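You operate a simulated robot arm through the tools that you are given. There is no shell and no other tool.

You run a simulated robot arm. Do the job below in one go: nothing can be reset, and whatever is moved stays where it is left.

TASK
Put things in order on the top of the wide table. At the end: the grey toe pad from the top of the wide table stands where the red round brush stood; the red round brush from the top of the wide table stands where the cream packet (marked "EYELETS") stood; the cream packet from the top of the wide table stands on top of the yellow card (marked "JOB CARD"); the brown wooden block stands where the grey toe pad stood; whatever was shut is shut again. Leave all else as you found it, and nothing knocked over.

The check looks at the end state, three seconds after you hand in, the way a careful person would. Anything else that was tipped, shoved, dropped, spilled or broken makes it a failure.

THE ROBOT
A 6-joint arm with a two-finger parallel gripper, fixed in place. Base frame: the origin is on the floor under the middle of its stand, x ahead of it, y to its left, z up; the work surface is at about z = 0.6. Readings come in m, degrees, newtons and seconds.
With the tool pointing down near the work surface it reaches from about 0.1 to 0.68 m from the base axis. Its first joint turns from -66.0 to 66.0 degrees. Payload 2.45 kg.
The TCP is the grasp point between the finger pads, 0.024 m short of the fingertips. In the tool frame z runs along the fingers and y along their closing line. Largest opening 0.068 m; finger width 0.017, thickness 0.01; the body of the gripper, 0.04 by 0.07 m, starts 0.041 m behind the TCP.
Orientation is that of the tool frame in the base frame, as [roll, pitch, yaw] about the fixed x, y, z axes, in that order (R = Rz(yaw) Ry(pitch) Rx(roll)). With the fingers straight down and closing along the base's y, the tool's x points along the base's -x, its y along +y and its z along -z.

THE INTERFACE
- The arm moves only by the tool jog_arm. Its argument "deltas" is a list of rows, each an object of numbers (a shift or turn left out is 0, a gripper value left out holds the last): "dx", "dy", "dz": the shift along the tool's x, y, z in m; "rx", "ry", "rz": the turn, a rotation vector about the tool's x, y, z in degrees; "gripper": the opening, from 0 (shut) to 1 (fully open). In form: [{"dx": .., "dy": .., "dz": .., "rx": .., "ry": .., "rz": .., "gripper": ..}, ...]. A call has 1 to 20 rows; each row is the pose to reach, as a shift and turn from the pose commanded when the call began, along the tool's axes at that moment. Each row takes 0.2 s and may step no farther than 0.05 m and 8.6 degrees from the row before; otherwise, or with a gripper value out of range, the whole call is refused. A pose out of reach is approached as far as the arm can. The call stops where the force on the tool passes 40 N (or 10 N more than at its start, if that is more) or the arm is blocked; 0.2 s more then pass. The fingers move at their own pace (about 0.108 m/s each) and stop on an object; they squeeze with about 30 N. The grip force told is the motor's: it shows also when the fingers shut on nothing. Time passes only in rows, and 0.2 s behind the last, so rows that repeat a pose let the fingers close. The reply holds the time, the measured pose of the TCP, the force on the tool along the base axes, the opening and the grip force, in the units named above and with some noise, with the torque about the TCP (base axes, N m) and any sound that the robot's microphone picked up.
- Cameras (640 x 400 px; columns grow to the right, rows downward): "scene" is fixed at [0.1672, 0.4381, 1.4343]; the picture's right is [-0.49, -0.87, 0.00], its down [-0.72, 0.41, -0.56] and it looks along [0.49, -0.28, -0.83] (base axes); focal length 322 px, centre (320, 200). "wrist" rides on the gripper at [0.084, 0.011, -0.075] in the tool frame; the picture's right is [-0.13, 0.99, 0.00], its down [-0.60, -0.08, -0.79] and it looks along [-0.79, -0.10, 0.61] (tool axes); focal length 251 px, centre (320, 200). There is no depth. A picture from a camera that has moved, and an enlarged one, comes with that camera's place and axes in the base frame and with its lens. The place of the scene camera against the robot may be out by one fixed shift of up to 0.012 m in any direction.
- camera(camera): a new picture of that camera. The clock stands still meanwhile.
- zoom(camera, box): a new picture of the part [left, top, right, bottom] of that camera's present view, enlarged. The clock stands still meanwhile.
- hand_in(): hands the job in; it is judged then, once.

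Nothing tells you positions but the pictures and the camera data. Unless the task says otherwise, let go and move clear before handing in.

The tools are called after "Request:" as name(argument=value, ...) on one line, values as JSON. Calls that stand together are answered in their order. jog_arm: Moves the arm, as the interface text tells. Its arguments: {"type":"object","properties":{"deltas":{"type":"array"}},"required":["deltas"]} The other tools are called the same way: camera (camera) takes a picture; zoom (camera, box) takes an enlarged picture of a part of a camera's view; hand_in () hands the job in.

At the start:

```text
time_s: 0.0
position: [0.4852, -0.1305, 0.8928]
tool_rot: [180.0, 0.0, -180.0]
wrist_force: [0.4, 0.2, -1.4]
moment: [0.03, -0.04, 0.0]
opening: 0.0682
grasp_force: 0.1
```

scene: 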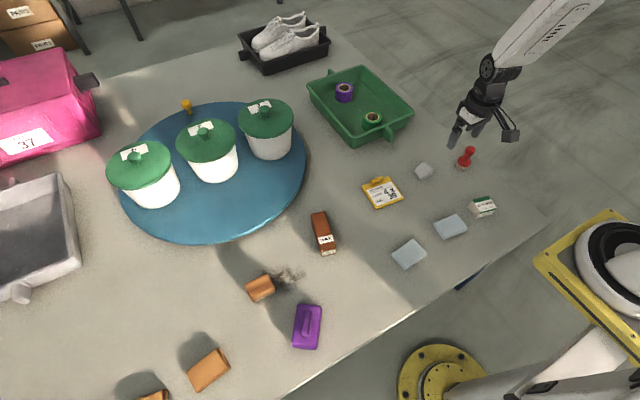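
wrist: 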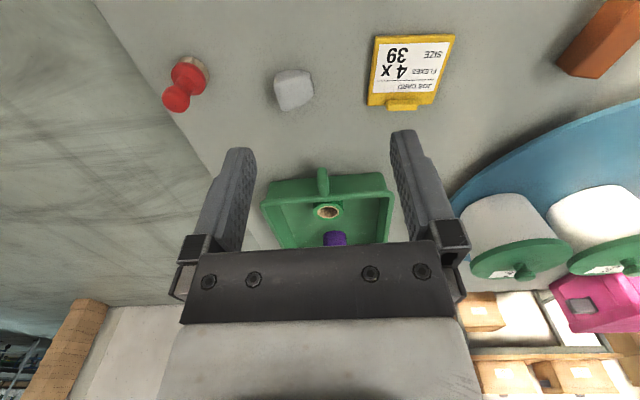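

I see a table with a yellow job card, a grey toe pad, a red brush, a cream packet, and some pads and blocks that may be brown wooden ones. I'll take enlarged pictures first to tell them apart and locate them.

Request:
zoom(camera="scene", box=[340, 120, 540, 280])

Request:
zoom(camera="scene", box=[120, 200, 360, 400])

Request:
zoom(camera="scene", box=[100, 60, 320, 250])

Request:
zoom(camera="scene", box=[0, 0, 160, 320])

Request:
zoom(camera="wrist", box=[140, 0, 500, 250])

```text
2.50 times, centred on (440, 200) of scene
camera zoom: at [0.1672, 0.4381, 1.4343], right [-0.49, -0.87, 0.0], down [-0.72, 0.41, -0.56], along [0.49, -0.28, -0.83], focal length 806 px, centre (20, 200)
```

zoom: 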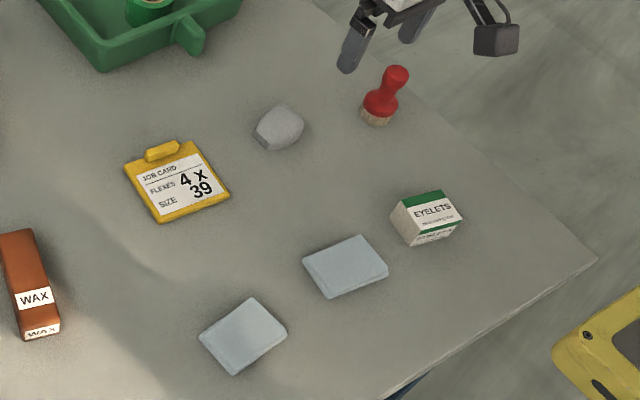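

```text
2.00 times, centred on (240, 300) of scene
camera zoom: at [0.1672, 0.4381, 1.4343], right [-0.49, -0.87, 0.0], down [-0.72, 0.41, -0.56], along [0.49, -0.28, -0.83], focal length 644 px, centre (480, 0)
```

zoom: 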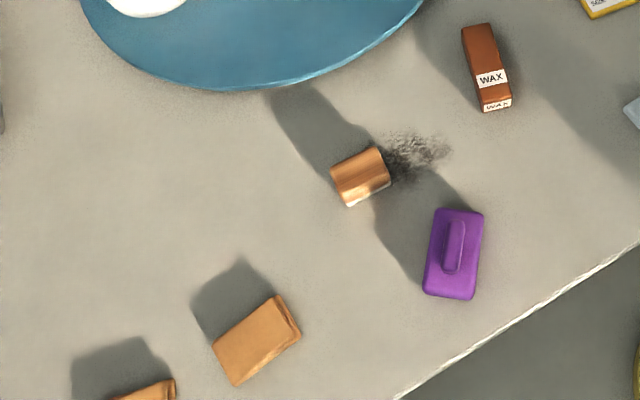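

```text
2.11 times, centred on (210, 155) of scene
camera zoom: at [0.1672, 0.4381, 1.4343], right [-0.49, -0.87, 0.0], down [-0.72, 0.41, -0.56], along [0.49, -0.28, -0.83], focal length 678 px, centre (552, 295)
```

zoom: 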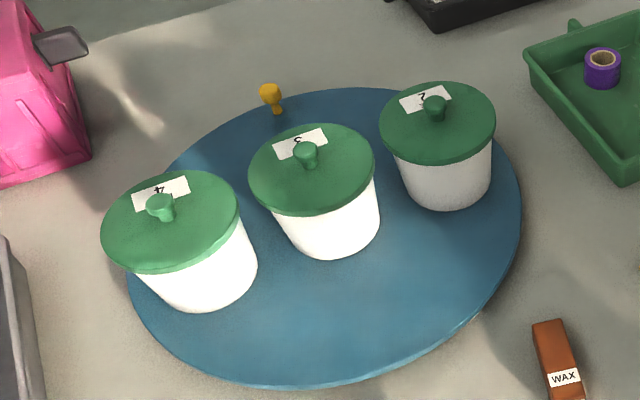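

```text
1.25 times, centred on (80, 160) of scene
camera zoom: at [0.1672, 0.4381, 1.4343], right [-0.49, -0.87, 0.0], down [-0.72, 0.41, -0.56], along [0.49, -0.28, -0.83], focal length 403 px, centre (620, 250)
```

zoom: 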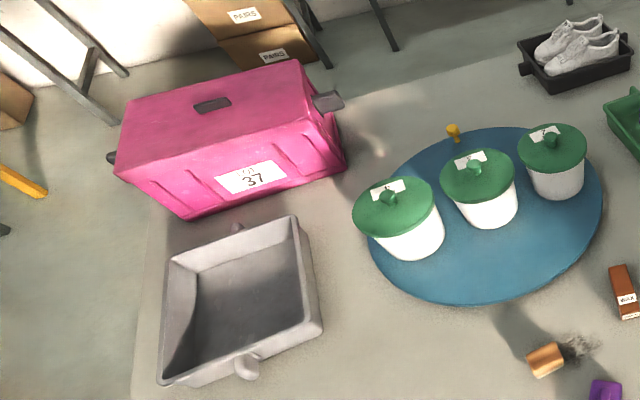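

```text
1.60 times, centred on (320, 125) of wrist
camera zoom: at [0.4013, -0.1186, 0.9668], right [0.13, 0.99, 0.0], down [0.6, -0.08, 0.79], along [0.79, -0.1, -0.61], focal length 402 px, centre (320, 320)
```

zoom: 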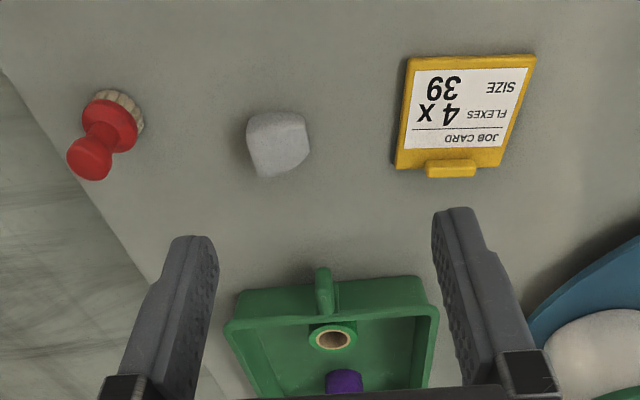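

The scene shows several brownish items on the left, and three lidded pots on a turntable. I'll look closely at the brown candidates and the rest before moving.

Request:
zoom(camera="scene", box=[230, 260, 310, 310])

Request:
zoom(camera="scene", box=[120, 330, 240, 400])

Request:
zoom(camera="scene", box=[300, 60, 420, 160])

Request:
zoom(camera="scene", box=[400, 120, 520, 220])

Request:
zoom(camera="scene", box=[220, 0, 360, 90])

Request:
zoom(camera="scene", box=[370, 180, 640, 400])

Request:
zoom(camera="scene", box=[270, 200, 350, 360])

```text
8.00 times, centred on (270, 285) of scene
camera zoom: at [0.1672, 0.4381, 1.4343], right [-0.49, -0.87, 0.0], down [-0.72, 0.41, -0.56], along [0.49, -0.28, -0.83], focal length 2578 px, centre (720, -480)
```

zoom: 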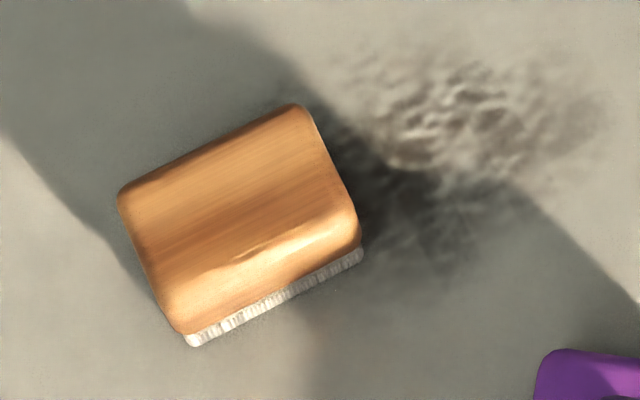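

```text
5.33 times, centred on (180, 365) of scene
camera zoom: at [0.1672, 0.4381, 1.4343], right [-0.49, -0.87, 0.0], down [-0.72, 0.41, -0.56], along [0.49, -0.28, -0.83], focal length 1718 px, centre (1067, -680)
```

zoom: 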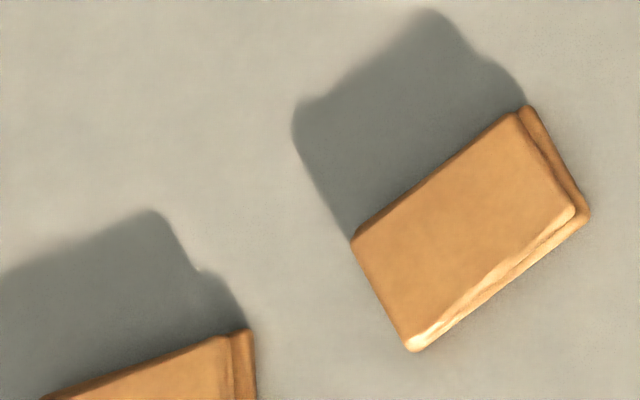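

```text
4.00 times, centred on (360, 110) of scene
camera zoom: at [0.1672, 0.4381, 1.4343], right [-0.49, -0.87, 0.0], down [-0.72, 0.41, -0.56], along [0.49, -0.28, -0.83], focal length 1289 px, centre (160, 560)
```

zoom: 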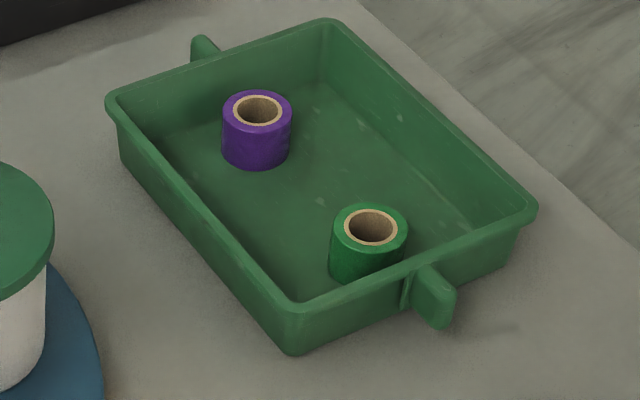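

```text
4.00 times, centred on (460, 170) of scene
camera zoom: at [0.1672, 0.4381, 1.4343], right [-0.49, -0.87, 0.0], down [-0.72, 0.41, -0.56], along [0.49, -0.28, -0.83], focal length 1289 px, centre (-240, 320)
```

zoom: 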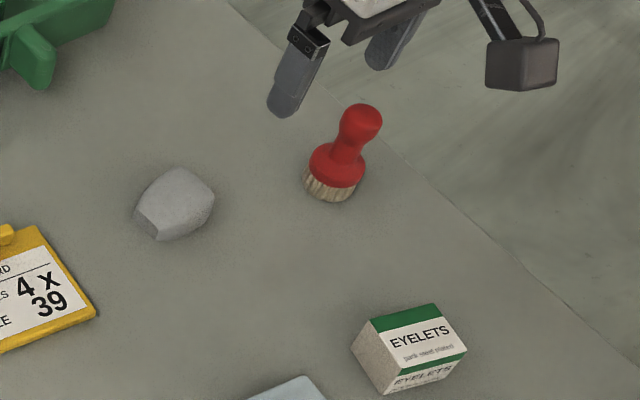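

```text
4.44 times, centred on (290, 45) of scene
camera zoom: at [0.1672, 0.4381, 1.4343], right [-0.49, -0.87, 0.0], down [-0.72, 0.41, -0.56], along [0.49, -0.28, -0.83], focal length 1432 px, centre (453, 889)
```

zoom: 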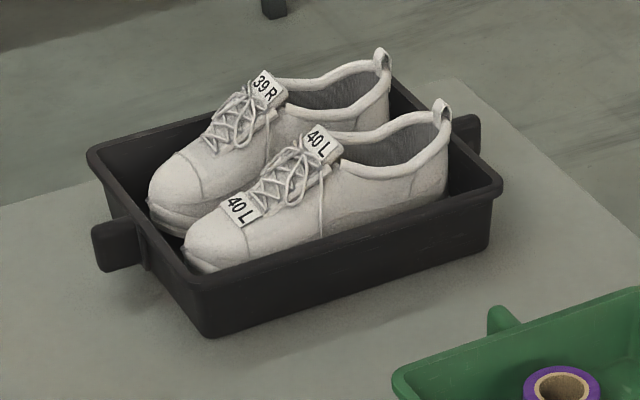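

```text
1.82 times, centred on (505, 290) of scene
camera zoom: at [0.1672, 0.4381, 1.4343], right [-0.49, -0.87, 0.0], down [-0.72, 0.41, -0.56], along [0.49, -0.28, -0.83], focal length 586 px, centre (-16, 36)
```

zoom: 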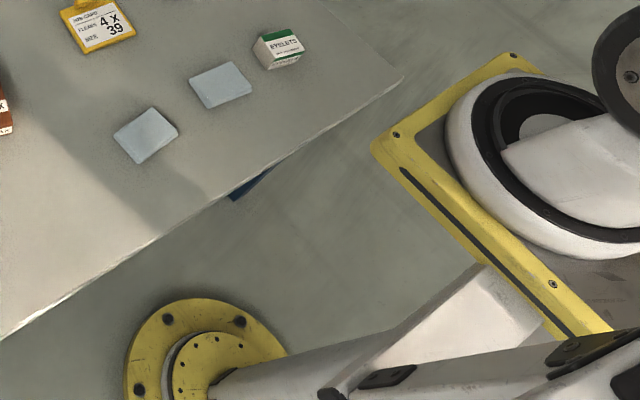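

```text
2.50 times, centred on (310, 280) of scene
camera zoom: at [0.1672, 0.4381, 1.4343], right [-0.49, -0.87, 0.0], down [-0.72, 0.41, -0.56], along [0.49, -0.28, -0.83], focal length 806 px, centre (345, 0)
```

zoom: 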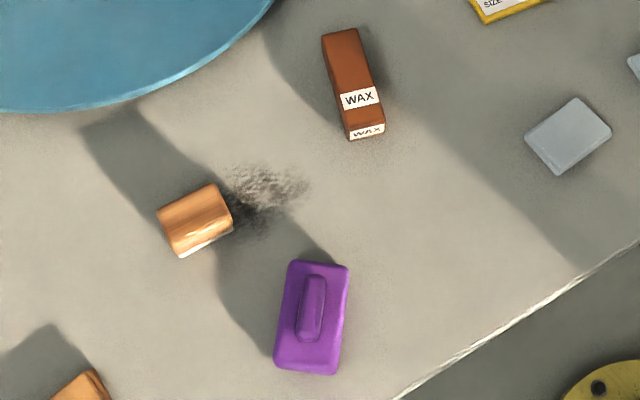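

I notice a blue thing poking out from under the table's near edge (scene about (470, 283)), probably a drawer handle, and the brown wooden block isn't visible on top. I'll bring the wrist camera back and tilt it to look at the front edge of the table.

Request:
jog_arm(deltas=[{"dx": 0.045, "ry": 7}, {"dx": 0.09, "ry": 14}, {"dx": 0.135, "ry": 21}, {"dx": 0.18, "ry": 28}, {"dx": 0.22, "ry": 35}])

Request:
camera(camera="wrist")

Request:
camera(camera="scene")

```text
time_s: 1.2
position: [0.2662, -0.1312, 0.8912]
tool_rot: [-179.8, -35.0, -180.0]
wrist_force: [0.7, 1.1, 0.1]
moment: [0.02, -0.03, 0.01]
opening: 0.0679
grasp_force: 0.0
```

```text
taken
camera wrist: at [0.2404, -0.1195, 1.0013], right [0.11, 0.99, -0.07], down [0.95, -0.08, 0.3], along [0.29, -0.1, -0.95], focal length 251 px, centre (320, 200)
```

wrist: 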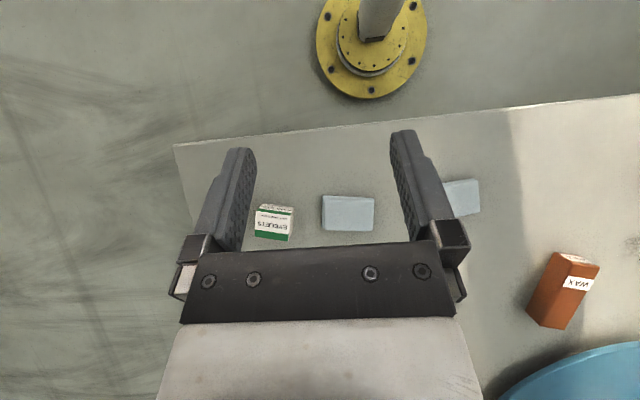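

```text
taken
```

scene: 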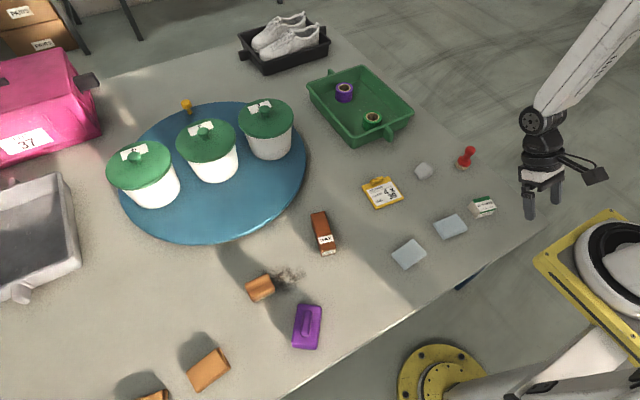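

From above, nothing sticks out past the table edge, so the blue thing sits underneath. I'll zoom in on it and then look further back under the edge.

Request:
zoom(camera="scene", box=[430, 250, 520, 310])

Request:
zoom(camera="wrist", box=[160, 0, 480, 200])

```text
6.67 times, centred on (475, 280) of scene
camera zoom: at [0.1672, 0.4381, 1.4343], right [-0.49, -0.87, 0.0], down [-0.72, 0.41, -0.56], along [0.49, -0.28, -0.83], focal length 2148 px, centre (-713, -333)
```

zoom: 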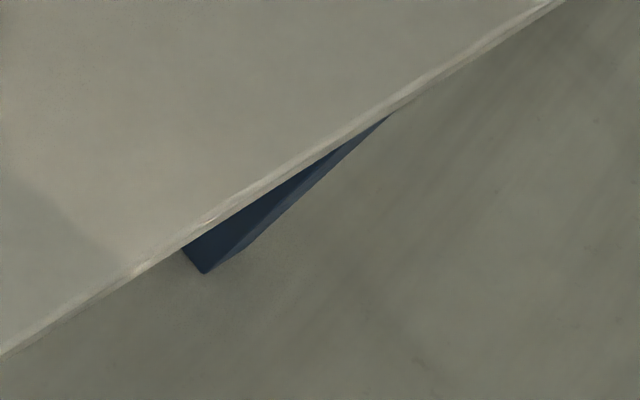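

```text
2.00 times, centred on (320, 100) of wrist
camera zoom: at [0.2404, -0.1195, 1.0013], right [0.11, 0.99, -0.07], down [0.95, -0.08, 0.3], along [0.29, -0.1, -0.95], focal length 503 px, centre (320, 400)
```

zoom: 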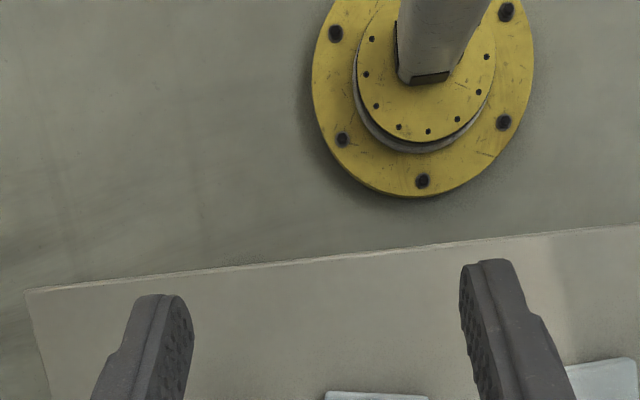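

The blue thing turns out to be just a table leg, as its edges run vertically to the floor. The brown wooden block must be elsewhere, so I'll level the tool, swing left and look at the part of the table the scene camera doesn't cover.

Request:
jog_arm(deltas=[{"dx": -0.002, "dy": 0.045, "dz": -0.01, "ry": -5}, {"dx": -0.004, "dy": 0.09, "dz": -0.02, "ry": -10}, {"dx": -0.006, "dy": 0.135, "dz": -0.03, "ry": -15}, {"dx": -0.008, "dy": 0.18, "dz": -0.04, "ry": -20}, {"dx": -0.01, "dy": 0.225, "dz": -0.05, "ry": -25}, {"dx": -0.011, "dy": 0.27, "dz": -0.06, "ry": -30}, {"dx": -0.0123, "dy": 0.315, "dz": -0.0697, "ry": -35}])

Request:
camera(camera="wrist")

```text
time_s: 2.8
position: [0.316, 0.1871, 0.9442]
tool_rot: [-180.0, 0.1, -179.9]
wrist_force: [0.1, -0.4, 0.3]
moment: [0.0, 0.0, -0.01]
opening: 0.068
grasp_force: 0.1
```

```text
taken
camera wrist: at [0.2312, 0.1977, 1.0195], right [0.13, 0.99, 0.0], down [0.6, -0.08, 0.79], along [0.79, -0.1, -0.61], focal length 251 px, centre (320, 200)
```

wrist: 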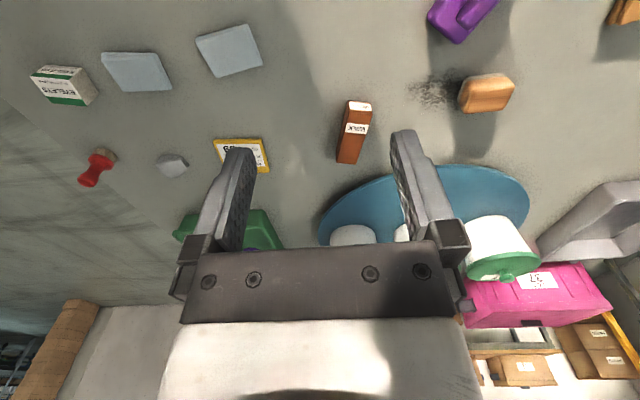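

Nothing new here apart from the same items. I'll turn the camera to look to the left (+y) part of the table.

Request:
jog_arm(deltas=[{"rz": -8}, {"rz": -16}, {"rz": -24}, {"rz": -32}, {"rz": -40}, {"rz": -48}, {"rz": -56}, {"rz": -64}, {"rz": -72}, {"rz": -80}, {"rz": -88}])

Request:
camera(camera="wrist")

Request:
camera(camera="scene")

```text
time_s: 5.2
position: [0.3137, 0.1845, 0.9419]
tool_rot: [-180.0, 0.0, -91.8]
wrist_force: [0.5, 0.2, -0.4]
moment: [0.02, -0.01, 0.0]
opening: 0.068
grasp_force: 0.1
```

```text
taken
camera wrist: at [0.3011, 0.1012, 1.0173], right [-0.99, 0.16, 0.0], down [0.1, 0.6, 0.79], along [0.13, 0.78, -0.61], focal length 251 px, centre (320, 200)
```

wrist: 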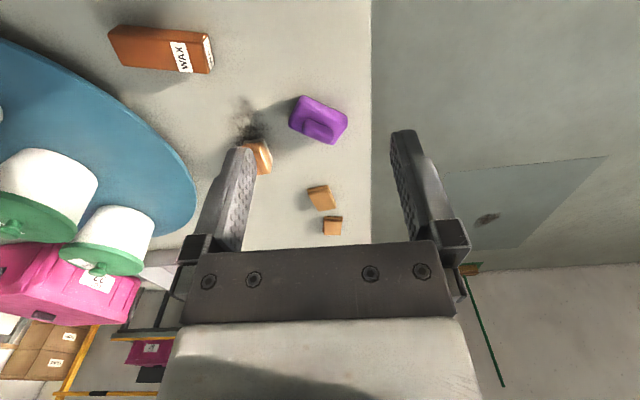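

```text
taken
```

scene: 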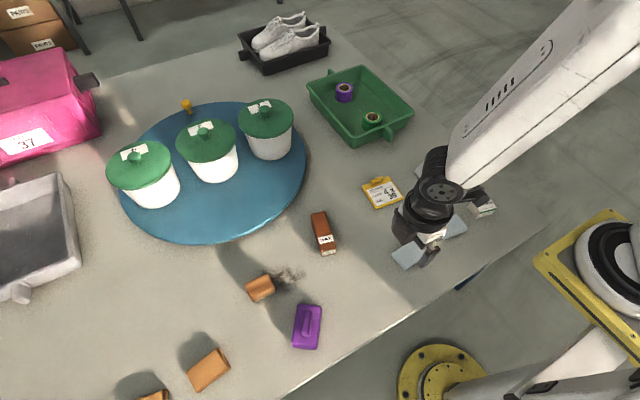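

Request:
zoom(camera="wrist", box=[230, 90, 390, 240])

Request:
zoom(camera="wrist", box=[0, 130, 200, 310])

Request:
zoom(camera="wrist", box=[0, 0, 240, 130])

```text
2.67 times, centred on (310, 165) of wrist
camera zoom: at [0.3011, 0.1012, 1.0173], right [-0.99, 0.16, 0.0], down [0.1, 0.6, 0.79], along [0.13, 0.78, -0.61], focal length 670 px, centre (347, 293)
```

zoom: 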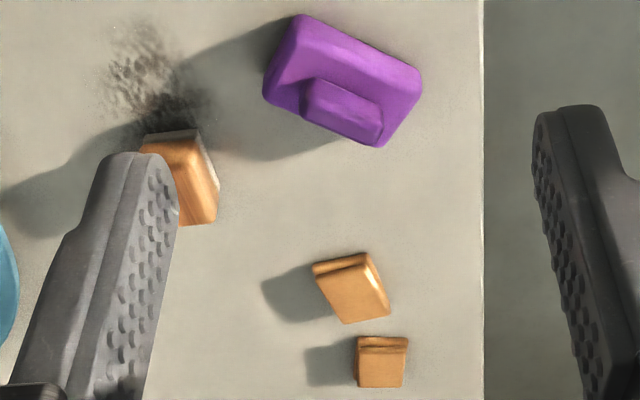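

```text
2.22 times, centred on (100, 220) of wrist
camera zoom: at [0.3011, 0.1012, 1.0173], right [-0.99, 0.16, 0.0], down [0.1, 0.6, 0.79], along [0.13, 0.78, -0.61], focal length 559 px, centre (809, 156)
```

zoom: 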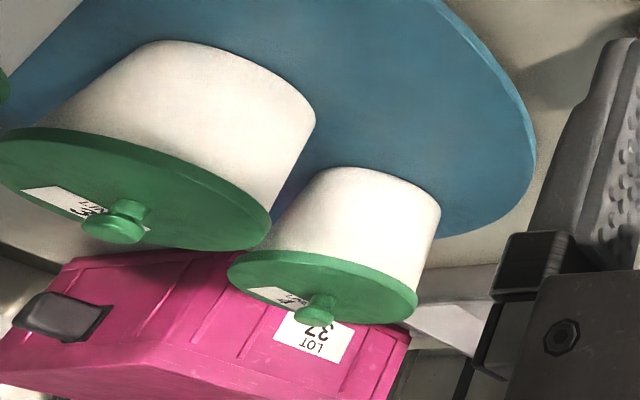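

```text
2.67 times, centred on (120, 65) of wrist
camera zoom: at [0.3011, 0.1012, 1.0173], right [-0.99, 0.16, 0.0], down [0.1, 0.6, 0.79], along [0.13, 0.78, -0.61], focal length 670 px, centre (853, 560)
```

zoom: 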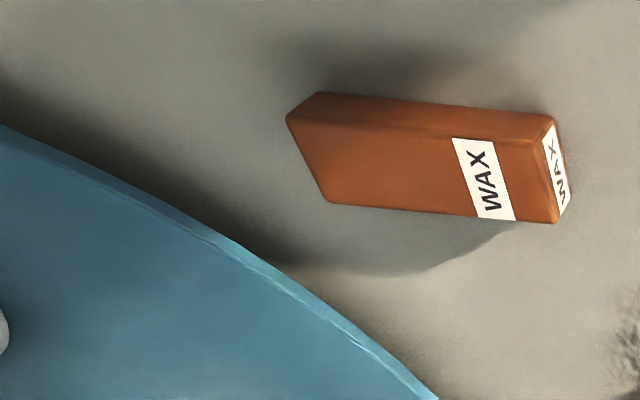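

No container turned up on the left, only a pair of tan blocks, a wooden brush and a purple sander. I'll go higher and look over the turntable, the trays and behind the pots for the brown wooden block.

Request:
jog_arm(deltas=[{"dy": -0.015, "dz": -0.035, "rz": 7}, {"dy": -0.03, "dz": -0.07, "rz": 14}, {"dy": -0.045, "dz": -0.105, "rz": 21}, {"dy": -0.06, "dz": -0.14, "rz": 28}, {"dy": -0.075, "dz": -0.175, "rz": 35}, {"dy": -0.09, "dz": -0.21, "rz": 42}, {"dy": -0.105, "dz": -0.245, "rz": 49}, {"dy": -0.12, "dz": -0.28, "rz": 56}])

Request:
camera(camera="wrist")

```text
time_s: 7.0
position: [0.4356, 0.1804, 1.2192]
tool_rot: [-180.0, -0.1, -148.1]
wrist_force: [1.0, 0.7, 0.4]
moment: [-0.04, -0.01, 0.0]
opening: 0.0679
grasp_force: 0.1
```

```text
taken
camera wrist: at [0.3593, 0.1456, 1.2951], right [-0.41, 0.91, 0.0], down [0.55, 0.25, 0.79], along [0.72, 0.33, -0.61], focal length 251 px, centre (320, 200)
```

wrist: 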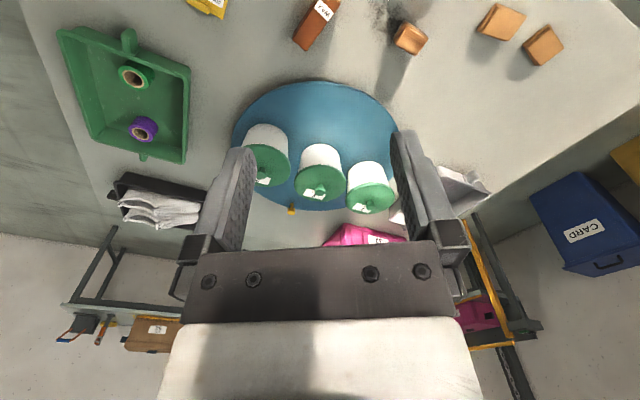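

Request:
jog_arm(deltas=[{"ry": -7}, {"ry": -14}, {"ry": -21}, {"ry": -28}])

Request:
camera(camera="wrist")

Request:
zoom(camera="wrist", box=[180, 0, 500, 200])

Request:
zoom(camera="wrist", box=[0, 0, 260, 200])

Request:
zoom(camera="wrist", box=[400, 0, 640, 200])

```text
time_s: 8.0
position: [0.4349, 0.1811, 1.2204]
tool_rot: [179.9, 28.1, -147.9]
wrist_force: [-0.1, -0.5, 0.4]
moment: [0.0, -0.01, 0.01]
opening: 0.0679
grasp_force: 0.1
```

```text
taken
camera wrist: at [0.3367, 0.1326, 1.248], right [-0.43, 0.9, 0.06], down [0.18, 0.02, 0.98], along [0.89, 0.43, -0.17], focal length 251 px, centre (320, 200)
```

wrist: 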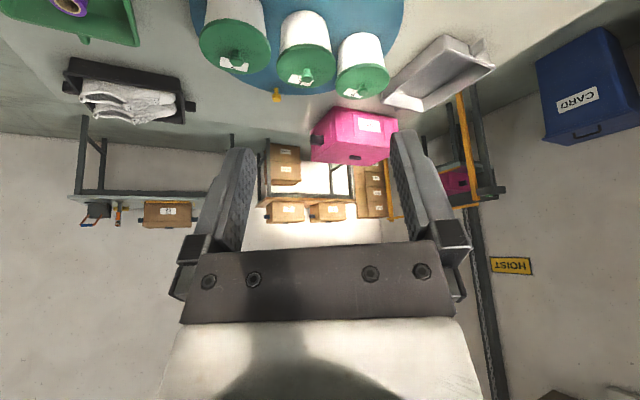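

```text
2.00 times, centred on (340, 100) of wrist
camera zoom: at [0.3367, 0.1326, 1.248], right [-0.43, 0.9, 0.06], down [0.18, 0.02, 0.98], along [0.89, 0.43, -0.17], focal length 503 px, centre (280, 400)
```

zoom: 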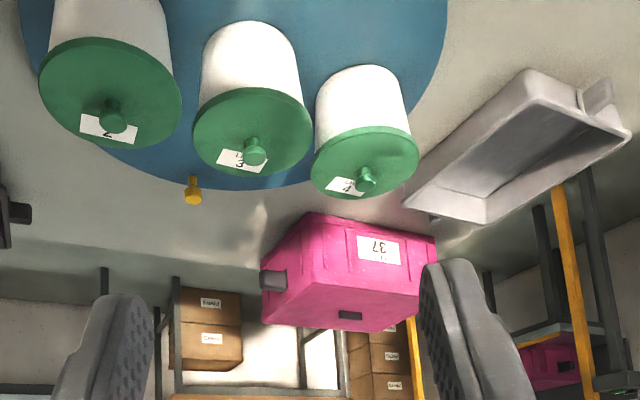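

```text
2.00 times, centred on (130, 100) of wrist
camera zoom: at [0.3367, 0.1326, 1.248], right [-0.43, 0.9, 0.06], down [0.18, 0.02, 0.98], along [0.89, 0.43, -0.17], focal length 503 px, centre (700, 400)
```

zoom: 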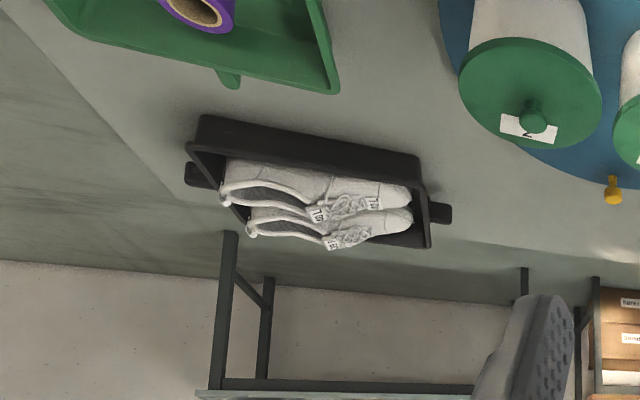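

```text
2.00 times, centred on (520, 100) of wrist
camera zoom: at [0.3367, 0.1326, 1.248], right [-0.43, 0.9, 0.06], down [0.18, 0.02, 0.98], along [0.89, 0.43, -0.17], focal length 503 px, centre (-80, 400)
```

zoom: 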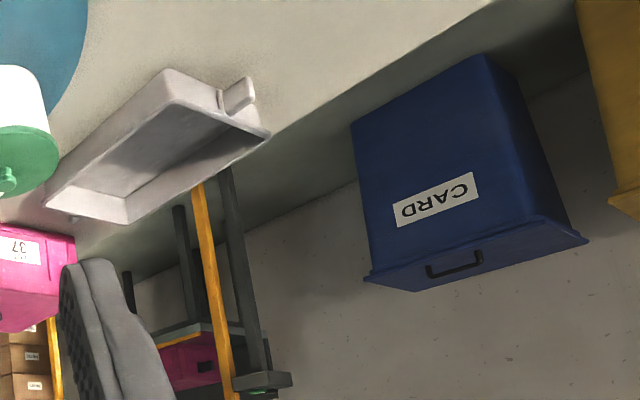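

No sign of the block behind the pots or in the trays. I'll level the tool and turn the camera to the right-hand side (-y) to look there.

Request:
jog_arm(deltas=[{"ry": 7}, {"ry": 14}, {"ry": 21}, {"ry": 28}])

Request:
jog_arm(deltas=[{"rz": 8}, {"rz": 16}, {"rz": 24}, {"rz": 32}, {"rz": 40}, {"rz": 48}, {"rz": 56}, {"rz": 64}, {"rz": 72}, {"rz": 80}, {"rz": 88}, {"rz": 96}, {"rz": 104}, {"rz": 112}])

Request:
camera(camera="wrist")

```text
time_s: 9.0
position: [0.4357, 0.1804, 1.2218]
tool_rot: [180.0, -0.1, -147.9]
wrist_force: [-0.3, 0.1, 0.4]
moment: [0.01, -0.03, -0.01]
opening: 0.0677
grasp_force: 0.0
```

```text
time_s: 12.0
position: [0.4368, 0.1811, 1.2204]
tool_rot: [-179.9, 0.1, 99.9]
wrist_force: [-0.3, 0.3, -0.7]
moment: [0.02, 0.0, 0.01]
opening: 0.068
grasp_force: 0.1
```

```text
taken
camera wrist: at [0.4316, 0.2663, 1.2963], right [1.0, 0.04, 0.0], down [0.03, -0.61, 0.79], along [0.03, -0.79, -0.61], focal length 251 px, centre (320, 200)
```

wrist: 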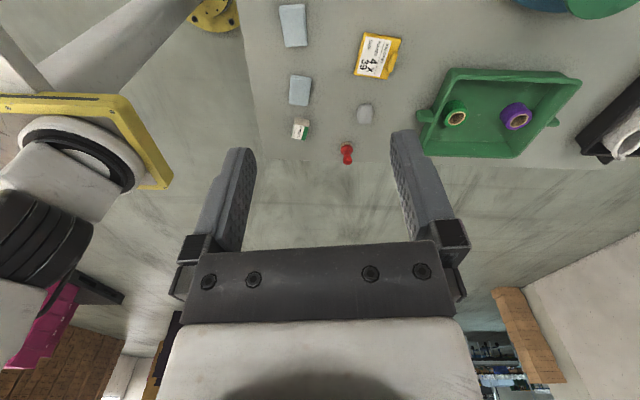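

Nothing on the right side either. I'll take a close look at the two tan blocks at the left end of the table and at the wooden brush to make sure what they are.

Request:
jog_arm(deltas=[{"dx": 0.0092, "dy": -0.0035, "dz": 0.0185, "rz": -8}, {"dx": 0.0185, "dy": -0.0069, "dz": 0.037, "rz": -16}, {"dx": 0.0277, "dy": -0.0104, "dz": 0.0555, "rz": -24}, {"dx": 0.0369, "dy": -0.0139, "dz": 0.074, "rz": -32}, {"dx": 0.0462, "dy": -0.0173, "dz": 0.0925, "rz": -40}, {"dx": 0.0554, "dy": -0.0208, "dz": 0.111, "rz": -48}, {"dx": 0.0646, "dy": -0.0243, "dz": 0.1295, "rz": -56}, {"dx": 0.0739, "dy": -0.0277, "dz": 0.148, "rz": -64}, {"dx": 0.0831, "dy": -0.0312, "dz": 0.1665, "rz": -72}, {"dx": 0.0924, "dy": -0.0347, "dz": 0.185, "rz": -80}, {"dx": 0.1016, "dy": -0.0381, "dz": 0.2035, "rz": -88}, {"dx": 0.1108, "dy": -0.0416, "dz": 0.222, "rz": -96}, {"dx": 0.1201, "dy": -0.045, "dz": 0.2405, "rz": -104}, {"dx": 0.1293, "dy": -0.0485, "dz": 0.259, "rz": -112}, {"dx": 0.1385, "dy": -0.052, "dz": 0.2775, "rz": -120}, {"dx": 0.1478, "dy": -0.0554, "dz": 0.296, "rz": -128}, {"dx": 0.157, "dy": -0.0589, "dz": 0.3145, "rz": -136}, {"dx": 0.1662, "dy": -0.0624, "dz": 0.333, "rz": -144}, {"dx": 0.1755, "dy": -0.0658, "dz": 0.3515, "rz": -152}, {"dx": 0.1847, "dy": -0.0693, "dz": 0.37, "rz": -160}])

Request:
camera(camera="wrist")

Request:
zoom(camera="wrist", box=[220, 0, 400, 200])

```text
time_s: 16.2
position: [0.334, 0.3519, 0.8517]
tool_rot: [179.9, 0.1, -99.8]
wrist_force: [-0.1, -0.5, -0.6]
moment: [0.0, -0.02, 0.02]
opening: 0.0682
grasp_force: 0.0
```

```text
taken
camera wrist: at [0.3098, 0.271, 0.9269], right [-0.95, 0.3, 0.0], down [0.18, 0.58, 0.79], along [0.24, 0.76, -0.61], focal length 251 px, centre (320, 200)
```

wrist: 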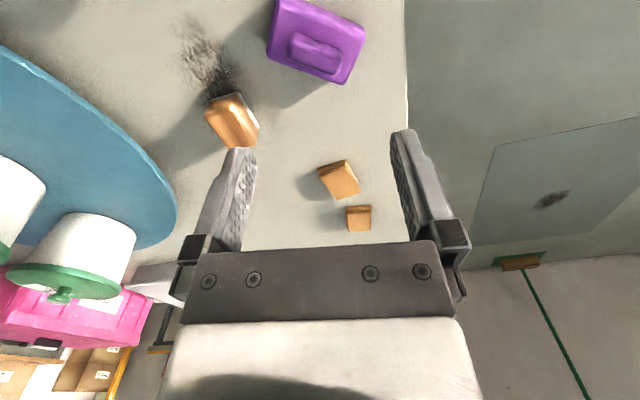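

```text
2.00 times, centred on (310, 100) of wrist
camera zoom: at [0.3098, 0.271, 0.9269], right [-0.95, 0.3, 0.0], down [0.18, 0.58, 0.79], along [0.24, 0.76, -0.61], focal length 503 px, centre (340, 400)
```

zoom: 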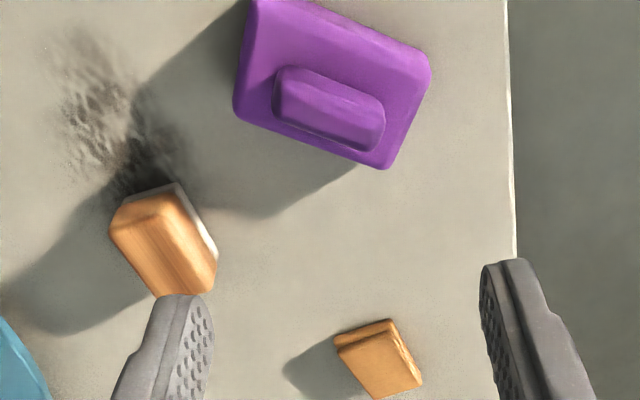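

The purple thing with a bar handle could be a small lidded box. I'll take a closer look at it.

Request:
zoom(camera="scene", box=[280, 295, 336, 360])

Request:
zoom(camera="wrist", box=[255, 0, 375, 95])

Request:
zoom(camera="scene", box=[380, 205, 480, 275])

Request:
zoom(camera="scene", box=[300, 200, 350, 265])

Request:
zoom(camera="scene", box=[120, 330, 240, 400])

```text
6.15 times, centred on (308, 328) of scene
camera zoom: at [0.1672, 0.4381, 1.4343], right [-0.49, -0.87, 0.0], down [-0.72, 0.41, -0.56], along [0.49, -0.28, -0.83], focal length 1983 px, centre (394, -585)
```

zoom: 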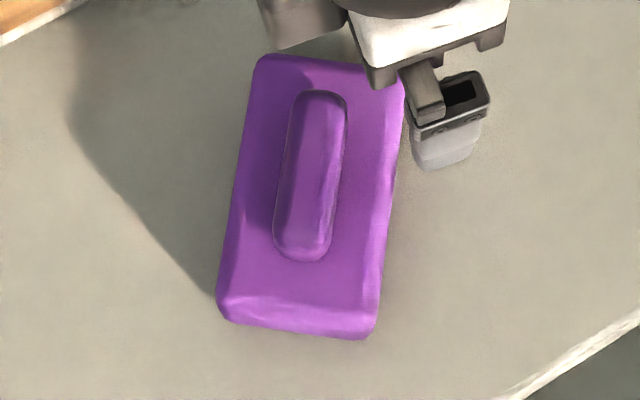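

```text
4.21 times, centred on (315, 48) of wrist
camera zoom: at [0.3098, 0.271, 0.9269], right [-0.95, 0.3, 0.0], down [0.18, 0.58, 0.79], along [0.24, 0.76, -0.61], focal length 1059 px, centre (341, 842)
```

zoom: 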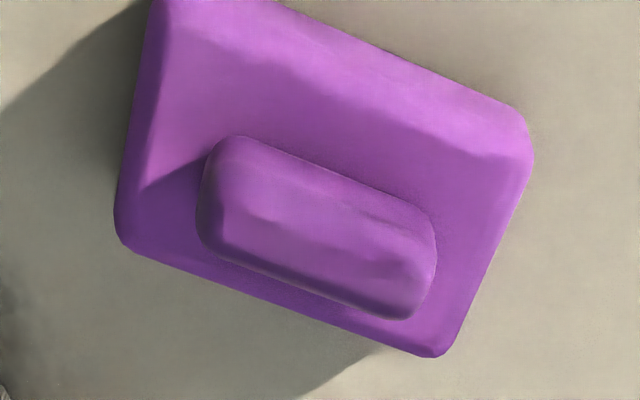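

```text
5.71 times, centred on (430, 240) of scene
camera zoom: at [0.1672, 0.4381, 1.4343], right [-0.49, -0.87, 0.0], down [-0.72, 0.41, -0.56], along [0.49, -0.28, -0.83], focal length 1841 px, centre (-309, -29)
```

zoom: 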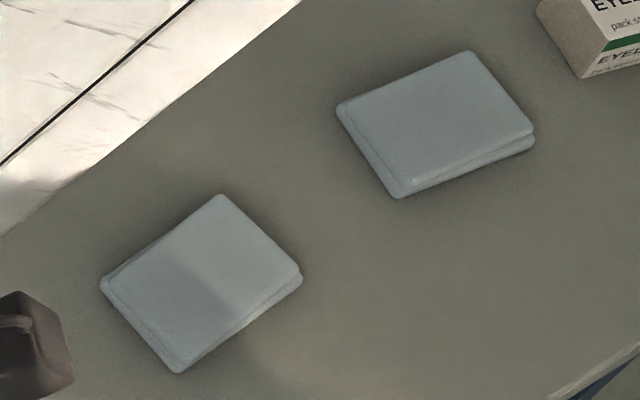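

```text
6.15 times, centred on (325, 232) of scene
camera zoom: at [0.1672, 0.4381, 1.4343], right [-0.49, -0.87, 0.0], down [-0.72, 0.41, -0.56], along [0.49, -0.28, -0.83], focal length 1983 px, centre (289, 0)
```

zoom: 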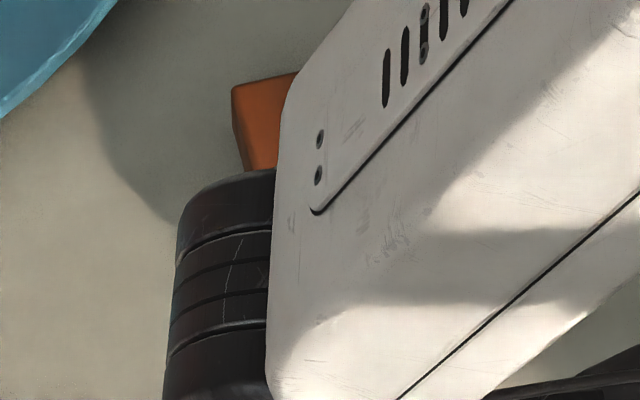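

```text
5.33 times, centred on (180, 365) of scene
camera zoom: at [0.1672, 0.4381, 1.4343], right [-0.49, -0.87, 0.0], down [-0.72, 0.41, -0.56], along [0.49, -0.28, -0.83], focal length 1718 px, centre (1067, -680)
```

zoom: 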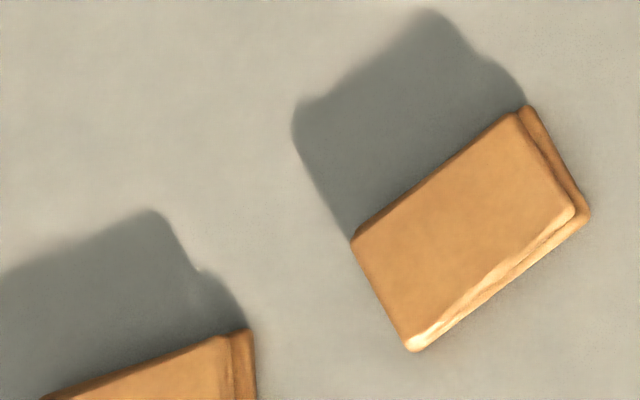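

Request:
jog_arm(deltas=[{"dx": 0.038, "dy": -0.0065, "dz": 0.017, "ry": -3.5}, {"dx": 0.076, "dy": -0.013, "dz": 0.034, "ry": -7}, {"dx": 0.114, "dy": -0.0195, "dz": 0.05, "ry": -10.5}, {"dx": 0.152, "dy": -0.026, "dz": 0.067, "ry": -14}, {"dx": 0.19, "dy": -0.0325, "dz": 0.084, "ry": -17.5}, {"dx": 0.2266, "dy": -0.039, "dz": 0.1, "ry": -20}])

Request:
camera(camera="wrist")

Request:
zoom(camera="wrist", box=[200, 40, 440, 240])

```text
time_s: 17.6
position: [0.4162, 0.1497, 0.7827]
tool_rot: [177.1, 19.2, -101.2]
wrist_force: [0.3, -0.1, 0.2]
moment: [0.01, 0.02, -0.01]
opening: 0.068
grasp_force: 0.1
out of reach, approached as far as the arm can: row 2, 3, 4, 5, 6
```

```text
taken
camera wrist: at [0.3886, 0.049, 0.8267], right [-0.95, 0.29, 0.09], down [0.18, 0.28, 0.94], along [0.25, 0.91, -0.32], focal length 251 px, centre (320, 200)
```

wrist: 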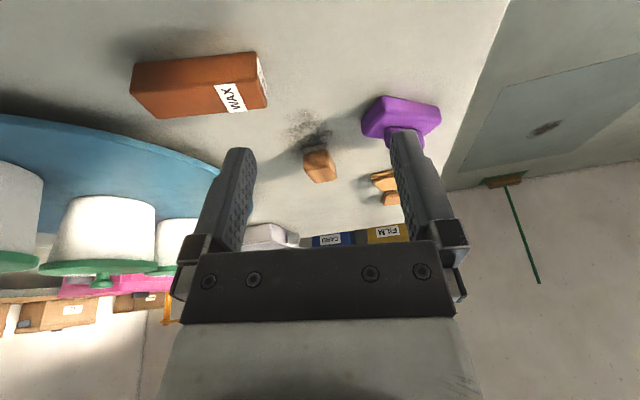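

```text
2.00 times, centred on (320, 140) of wrist
camera zoom: at [0.3886, 0.049, 0.8267], right [-0.95, 0.29, 0.09], down [0.18, 0.28, 0.94], along [0.25, 0.91, -0.32], focal length 503 px, centre (320, 320)
```

zoom: 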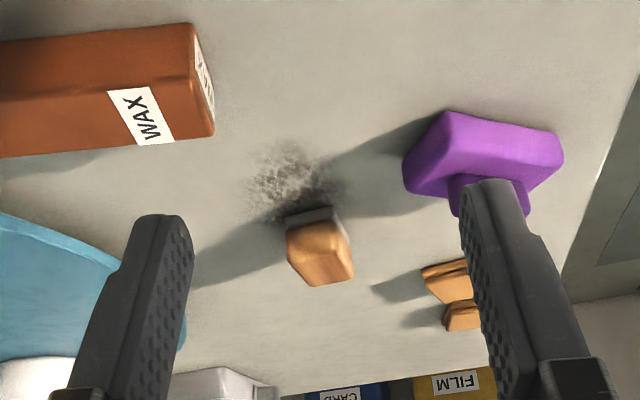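

Request:
zoom(camera="scene", box=[180, 90, 300, 170])

Request:
zoom(camera="scene", box=[100, 130, 200, 210])

Request:
zoom(camera="scene", box=[0, 30, 120, 180])

Request:
zoom(camera="scene", box=[355, 170, 410, 215])

```text
5.00 times, centred on (240, 130) of scene
camera zoom: at [0.1672, 0.4382, 1.4343], right [-0.49, -0.87, 0.0], down [-0.72, 0.41, -0.56], along [0.49, -0.28, -0.83], focal length 1611 px, centre (720, 550)
```

zoom: 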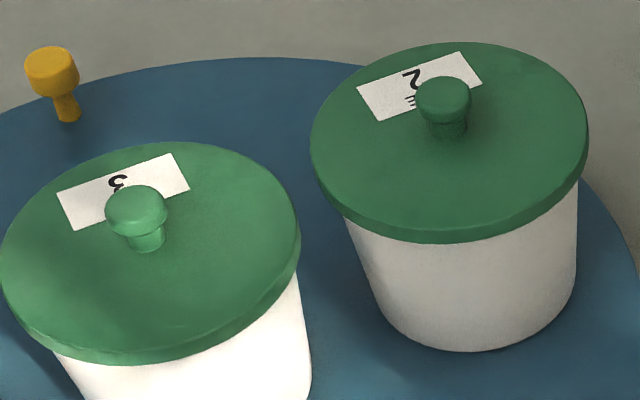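

```text
5.00 times, centred on (150, 170) of scene
camera zoom: at [0.1672, 0.4382, 1.4343], right [-0.49, -0.87, 0.0], down [-0.72, 0.41, -0.56], along [0.49, -0.28, -0.83], focal length 1611 px, centre (1170, 350)
```

zoom: 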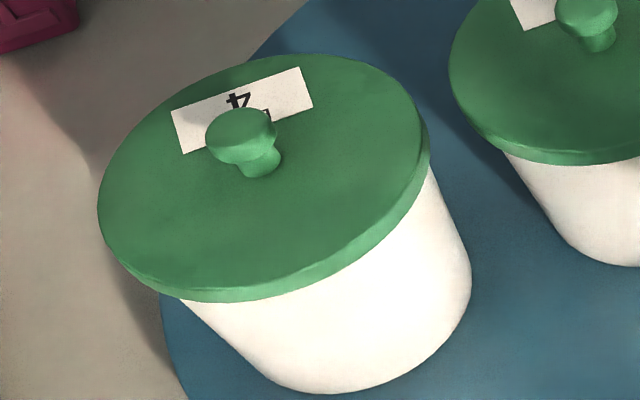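

```text
2.67 times, centred on (60, 105) of scene
camera zoom: at [0.1672, 0.4382, 1.4343], right [-0.49, -0.87, 0.0], down [-0.72, 0.41, -0.56], along [0.49, -0.28, -0.83], focal length 859 px, centre (1013, 453)
```

zoom: 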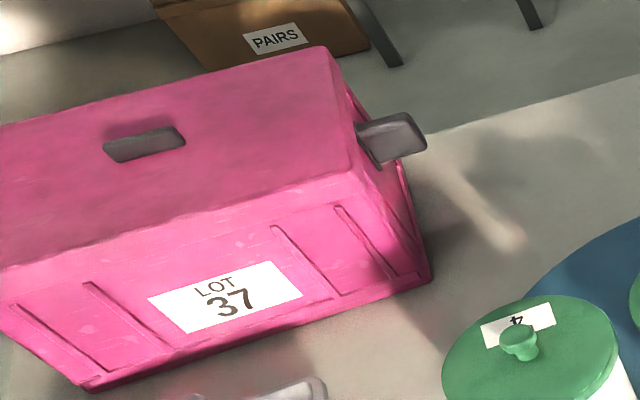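

```text
8.89 times, centred on (382, 192) of scene
camera zoom: at [0.1672, 0.4382, 1.4343], right [-0.49, -0.87, 0.0], down [-0.72, 0.41, -0.56], along [0.49, -0.28, -0.83], focal length 2864 px, centre (-236, 267)
```

zoom: 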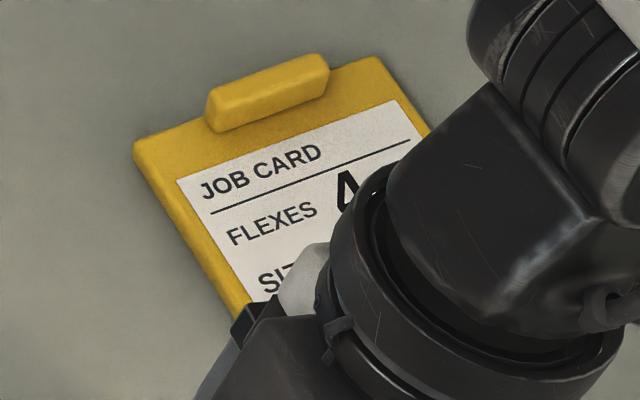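

The purple block with the bar grip and the lidded pots are the only possible hiding places I can see. I'll rise and level the tool first, then test how far the arm can reach toward the pots.

Request:
jog_arm(deltas=[{"dx": -0.01, "dz": -0.03, "ry": 4}, {"dx": -0.02, "dz": -0.06, "ry": 8}, {"dx": -0.03, "dz": -0.09, "ry": 12}, {"dx": -0.04, "dz": -0.12, "ry": 16}, {"dx": -0.051, "dz": -0.15, "ry": 20}])

```text
time_s: 18.8
position: [0.4144, 0.151, 0.9458]
tool_rot: [179.0, 1.4, -102.8]
wrist_force: [1.1, -2.5, 0.7]
moment: [0.15, 0.1, 0.05]
opening: 0.068
grasp_force: 0.0
```

Request:
jog_arm(deltas=[{"dx": -0.003, "dy": -0.024, "dz": -0.003, "rz": 8.1}, {"dx": -0.006, "dy": -0.048, "dz": -0.006, "rz": 16.2}, {"dx": -0.009, "dy": -0.072, "dz": -0.009, "rz": 24.3}, {"dx": -0.012, "dy": -0.096, "dz": -0.012, "rz": 32.4}, {"dx": -0.015, "dy": -0.12, "dz": -0.015, "rz": 40.5}, {"dx": -0.018, "dy": -0.144, "dz": -0.018, "rz": 48.6}, {"dx": -0.021, "dy": -0.168, "dz": -0.02, "rz": 56.7}, {"dx": -0.0226, "dy": -0.19, "dz": -0.02, "rz": 64.8}])

Request:
camera(camera="wrist")

```text
time_s: 20.6
position: [0.6107, 0.1335, 0.9648]
tool_rot: [179.9, 0.0, -164.9]
wrist_force: [-0.4, 0.0, -0.2]
moment: [-0.01, -0.05, -0.01]
opening: 0.068
grasp_force: 0.1
```

```text
taken
camera wrist: at [0.5256, 0.1226, 1.0402], right [-0.13, 0.99, 0.0], down [0.6, 0.08, 0.79], along [0.79, 0.11, -0.61], focal length 251 px, centre (320, 200)
```

wrist: 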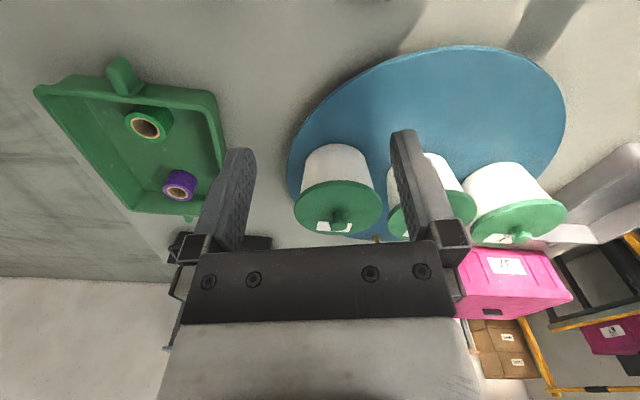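

Request:
jog_arm(deltas=[{"dx": -0.04}, {"dx": -0.08}, {"dx": -0.12}, {"dx": -0.16}, {"dx": -0.2}])

```text
time_s: 21.8
position: [0.7482, 0.1736, 0.9644]
tool_rot: [180.0, -0.1, -164.8]
wrist_force: [1.1, 1.1, 0.0]
moment: [-0.03, 0.0, 0.01]
opening: 0.0681
grasp_force: 0.0
out of reach, approached as far as the arm can: row 4, 5
```

Tool-down reach ends at about 0.77 m, so the pots (0.95 m away) can't be meant to be used, while the purple block with the grip lies well in reach at about (0.34, 0.375). I'll move above it and line up with its grip bar for a close look.

Request:
jog_arm(deltas=[{"dx": 0.031, "dy": 0.0274, "dz": 0.0104, "rz": 4.76}, {"dx": 0.062, "dy": 0.0548, "dz": 0.0207, "rz": 9.52}, {"dx": 0.093, "dy": 0.0822, "dz": 0.0311, "rz": 14.28}, {"dx": 0.124, "dy": 0.1096, "dz": 0.0415, "rz": 19.04}, {"dx": 0.155, "dy": 0.137, "dz": 0.0518, "rz": 23.8}, {"dx": 0.186, "dy": 0.1643, "dz": 0.0622, "rz": 28.6}, {"dx": 0.217, "dy": 0.1917, "dz": 0.0725, "rz": 33.3}, {"dx": 0.248, "dy": 0.2191, "dz": 0.0829, "rz": 38.1}, {"dx": 0.279, "dy": 0.2465, "dz": 0.0933, "rz": 42.8}, {"dx": 0.31, "dy": 0.2739, "dz": 0.1036, "rz": 47.6}, {"dx": 0.341, "dy": 0.3013, "dz": 0.114, "rz": 52.4}])

Request:
camera(camera="wrist")

Request:
camera(camera="scene")

```text
time_s: 24.2
position: [0.3388, 0.3728, 0.8519]
tool_rot: [-179.9, 0.0, 142.7]
wrist_force: [0.4, 0.2, 0.5]
moment: [0.01, -0.01, -0.02]
opening: 0.068
grasp_force: 0.0
```

```text
taken
camera wrist: at [0.278, 0.4329, 0.9272], right [0.7, 0.71, 0.0], down [0.43, -0.43, 0.79], along [0.56, -0.56, -0.61], focal length 251 px, centre (320, 200)
```

wrist: 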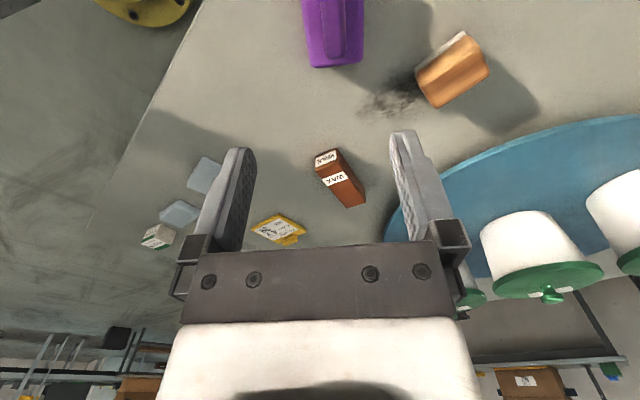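

```text
taken
```

scene: 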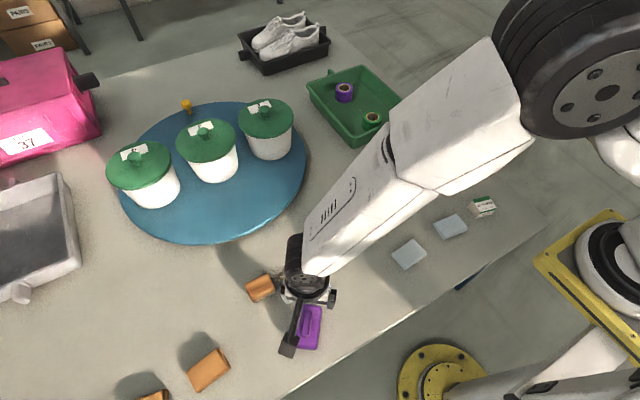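

Request:
zoom(camera="wrist", box=[260, 0, 500, 120])

Request:
zoom(camera="scene", box=[270, 260, 350, 360])

```text
2.67 times, centred on (380, 60) of wrist
camera zoom: at [0.278, 0.4329, 0.9272], right [0.7, 0.71, 0.0], down [0.43, -0.43, 0.79], along [0.56, -0.56, -0.61], focal length 670 px, centre (160, 573)
```

zoom: 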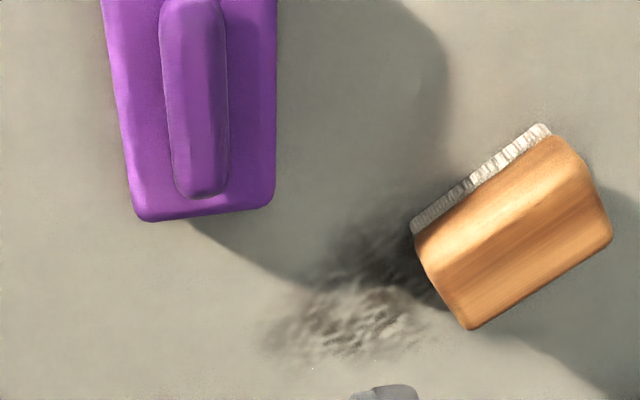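

```text
4.00 times, centred on (310, 310) of scene
camera zoom: at [0.1672, 0.4381, 1.4343], right [-0.49, -0.87, 0.0], down [-0.72, 0.41, -0.56], along [0.49, -0.28, -0.83], focal length 1289 px, centre (360, -240)
```

zoom: 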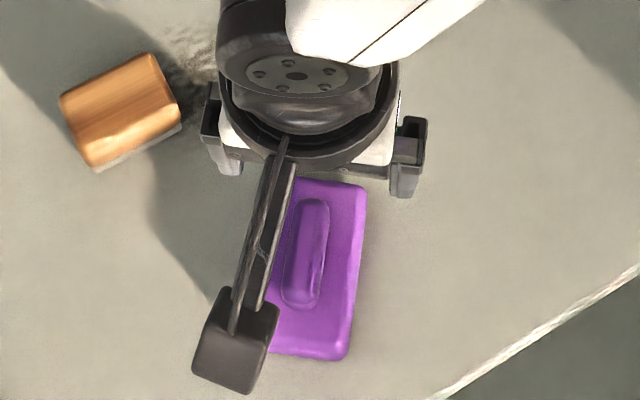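

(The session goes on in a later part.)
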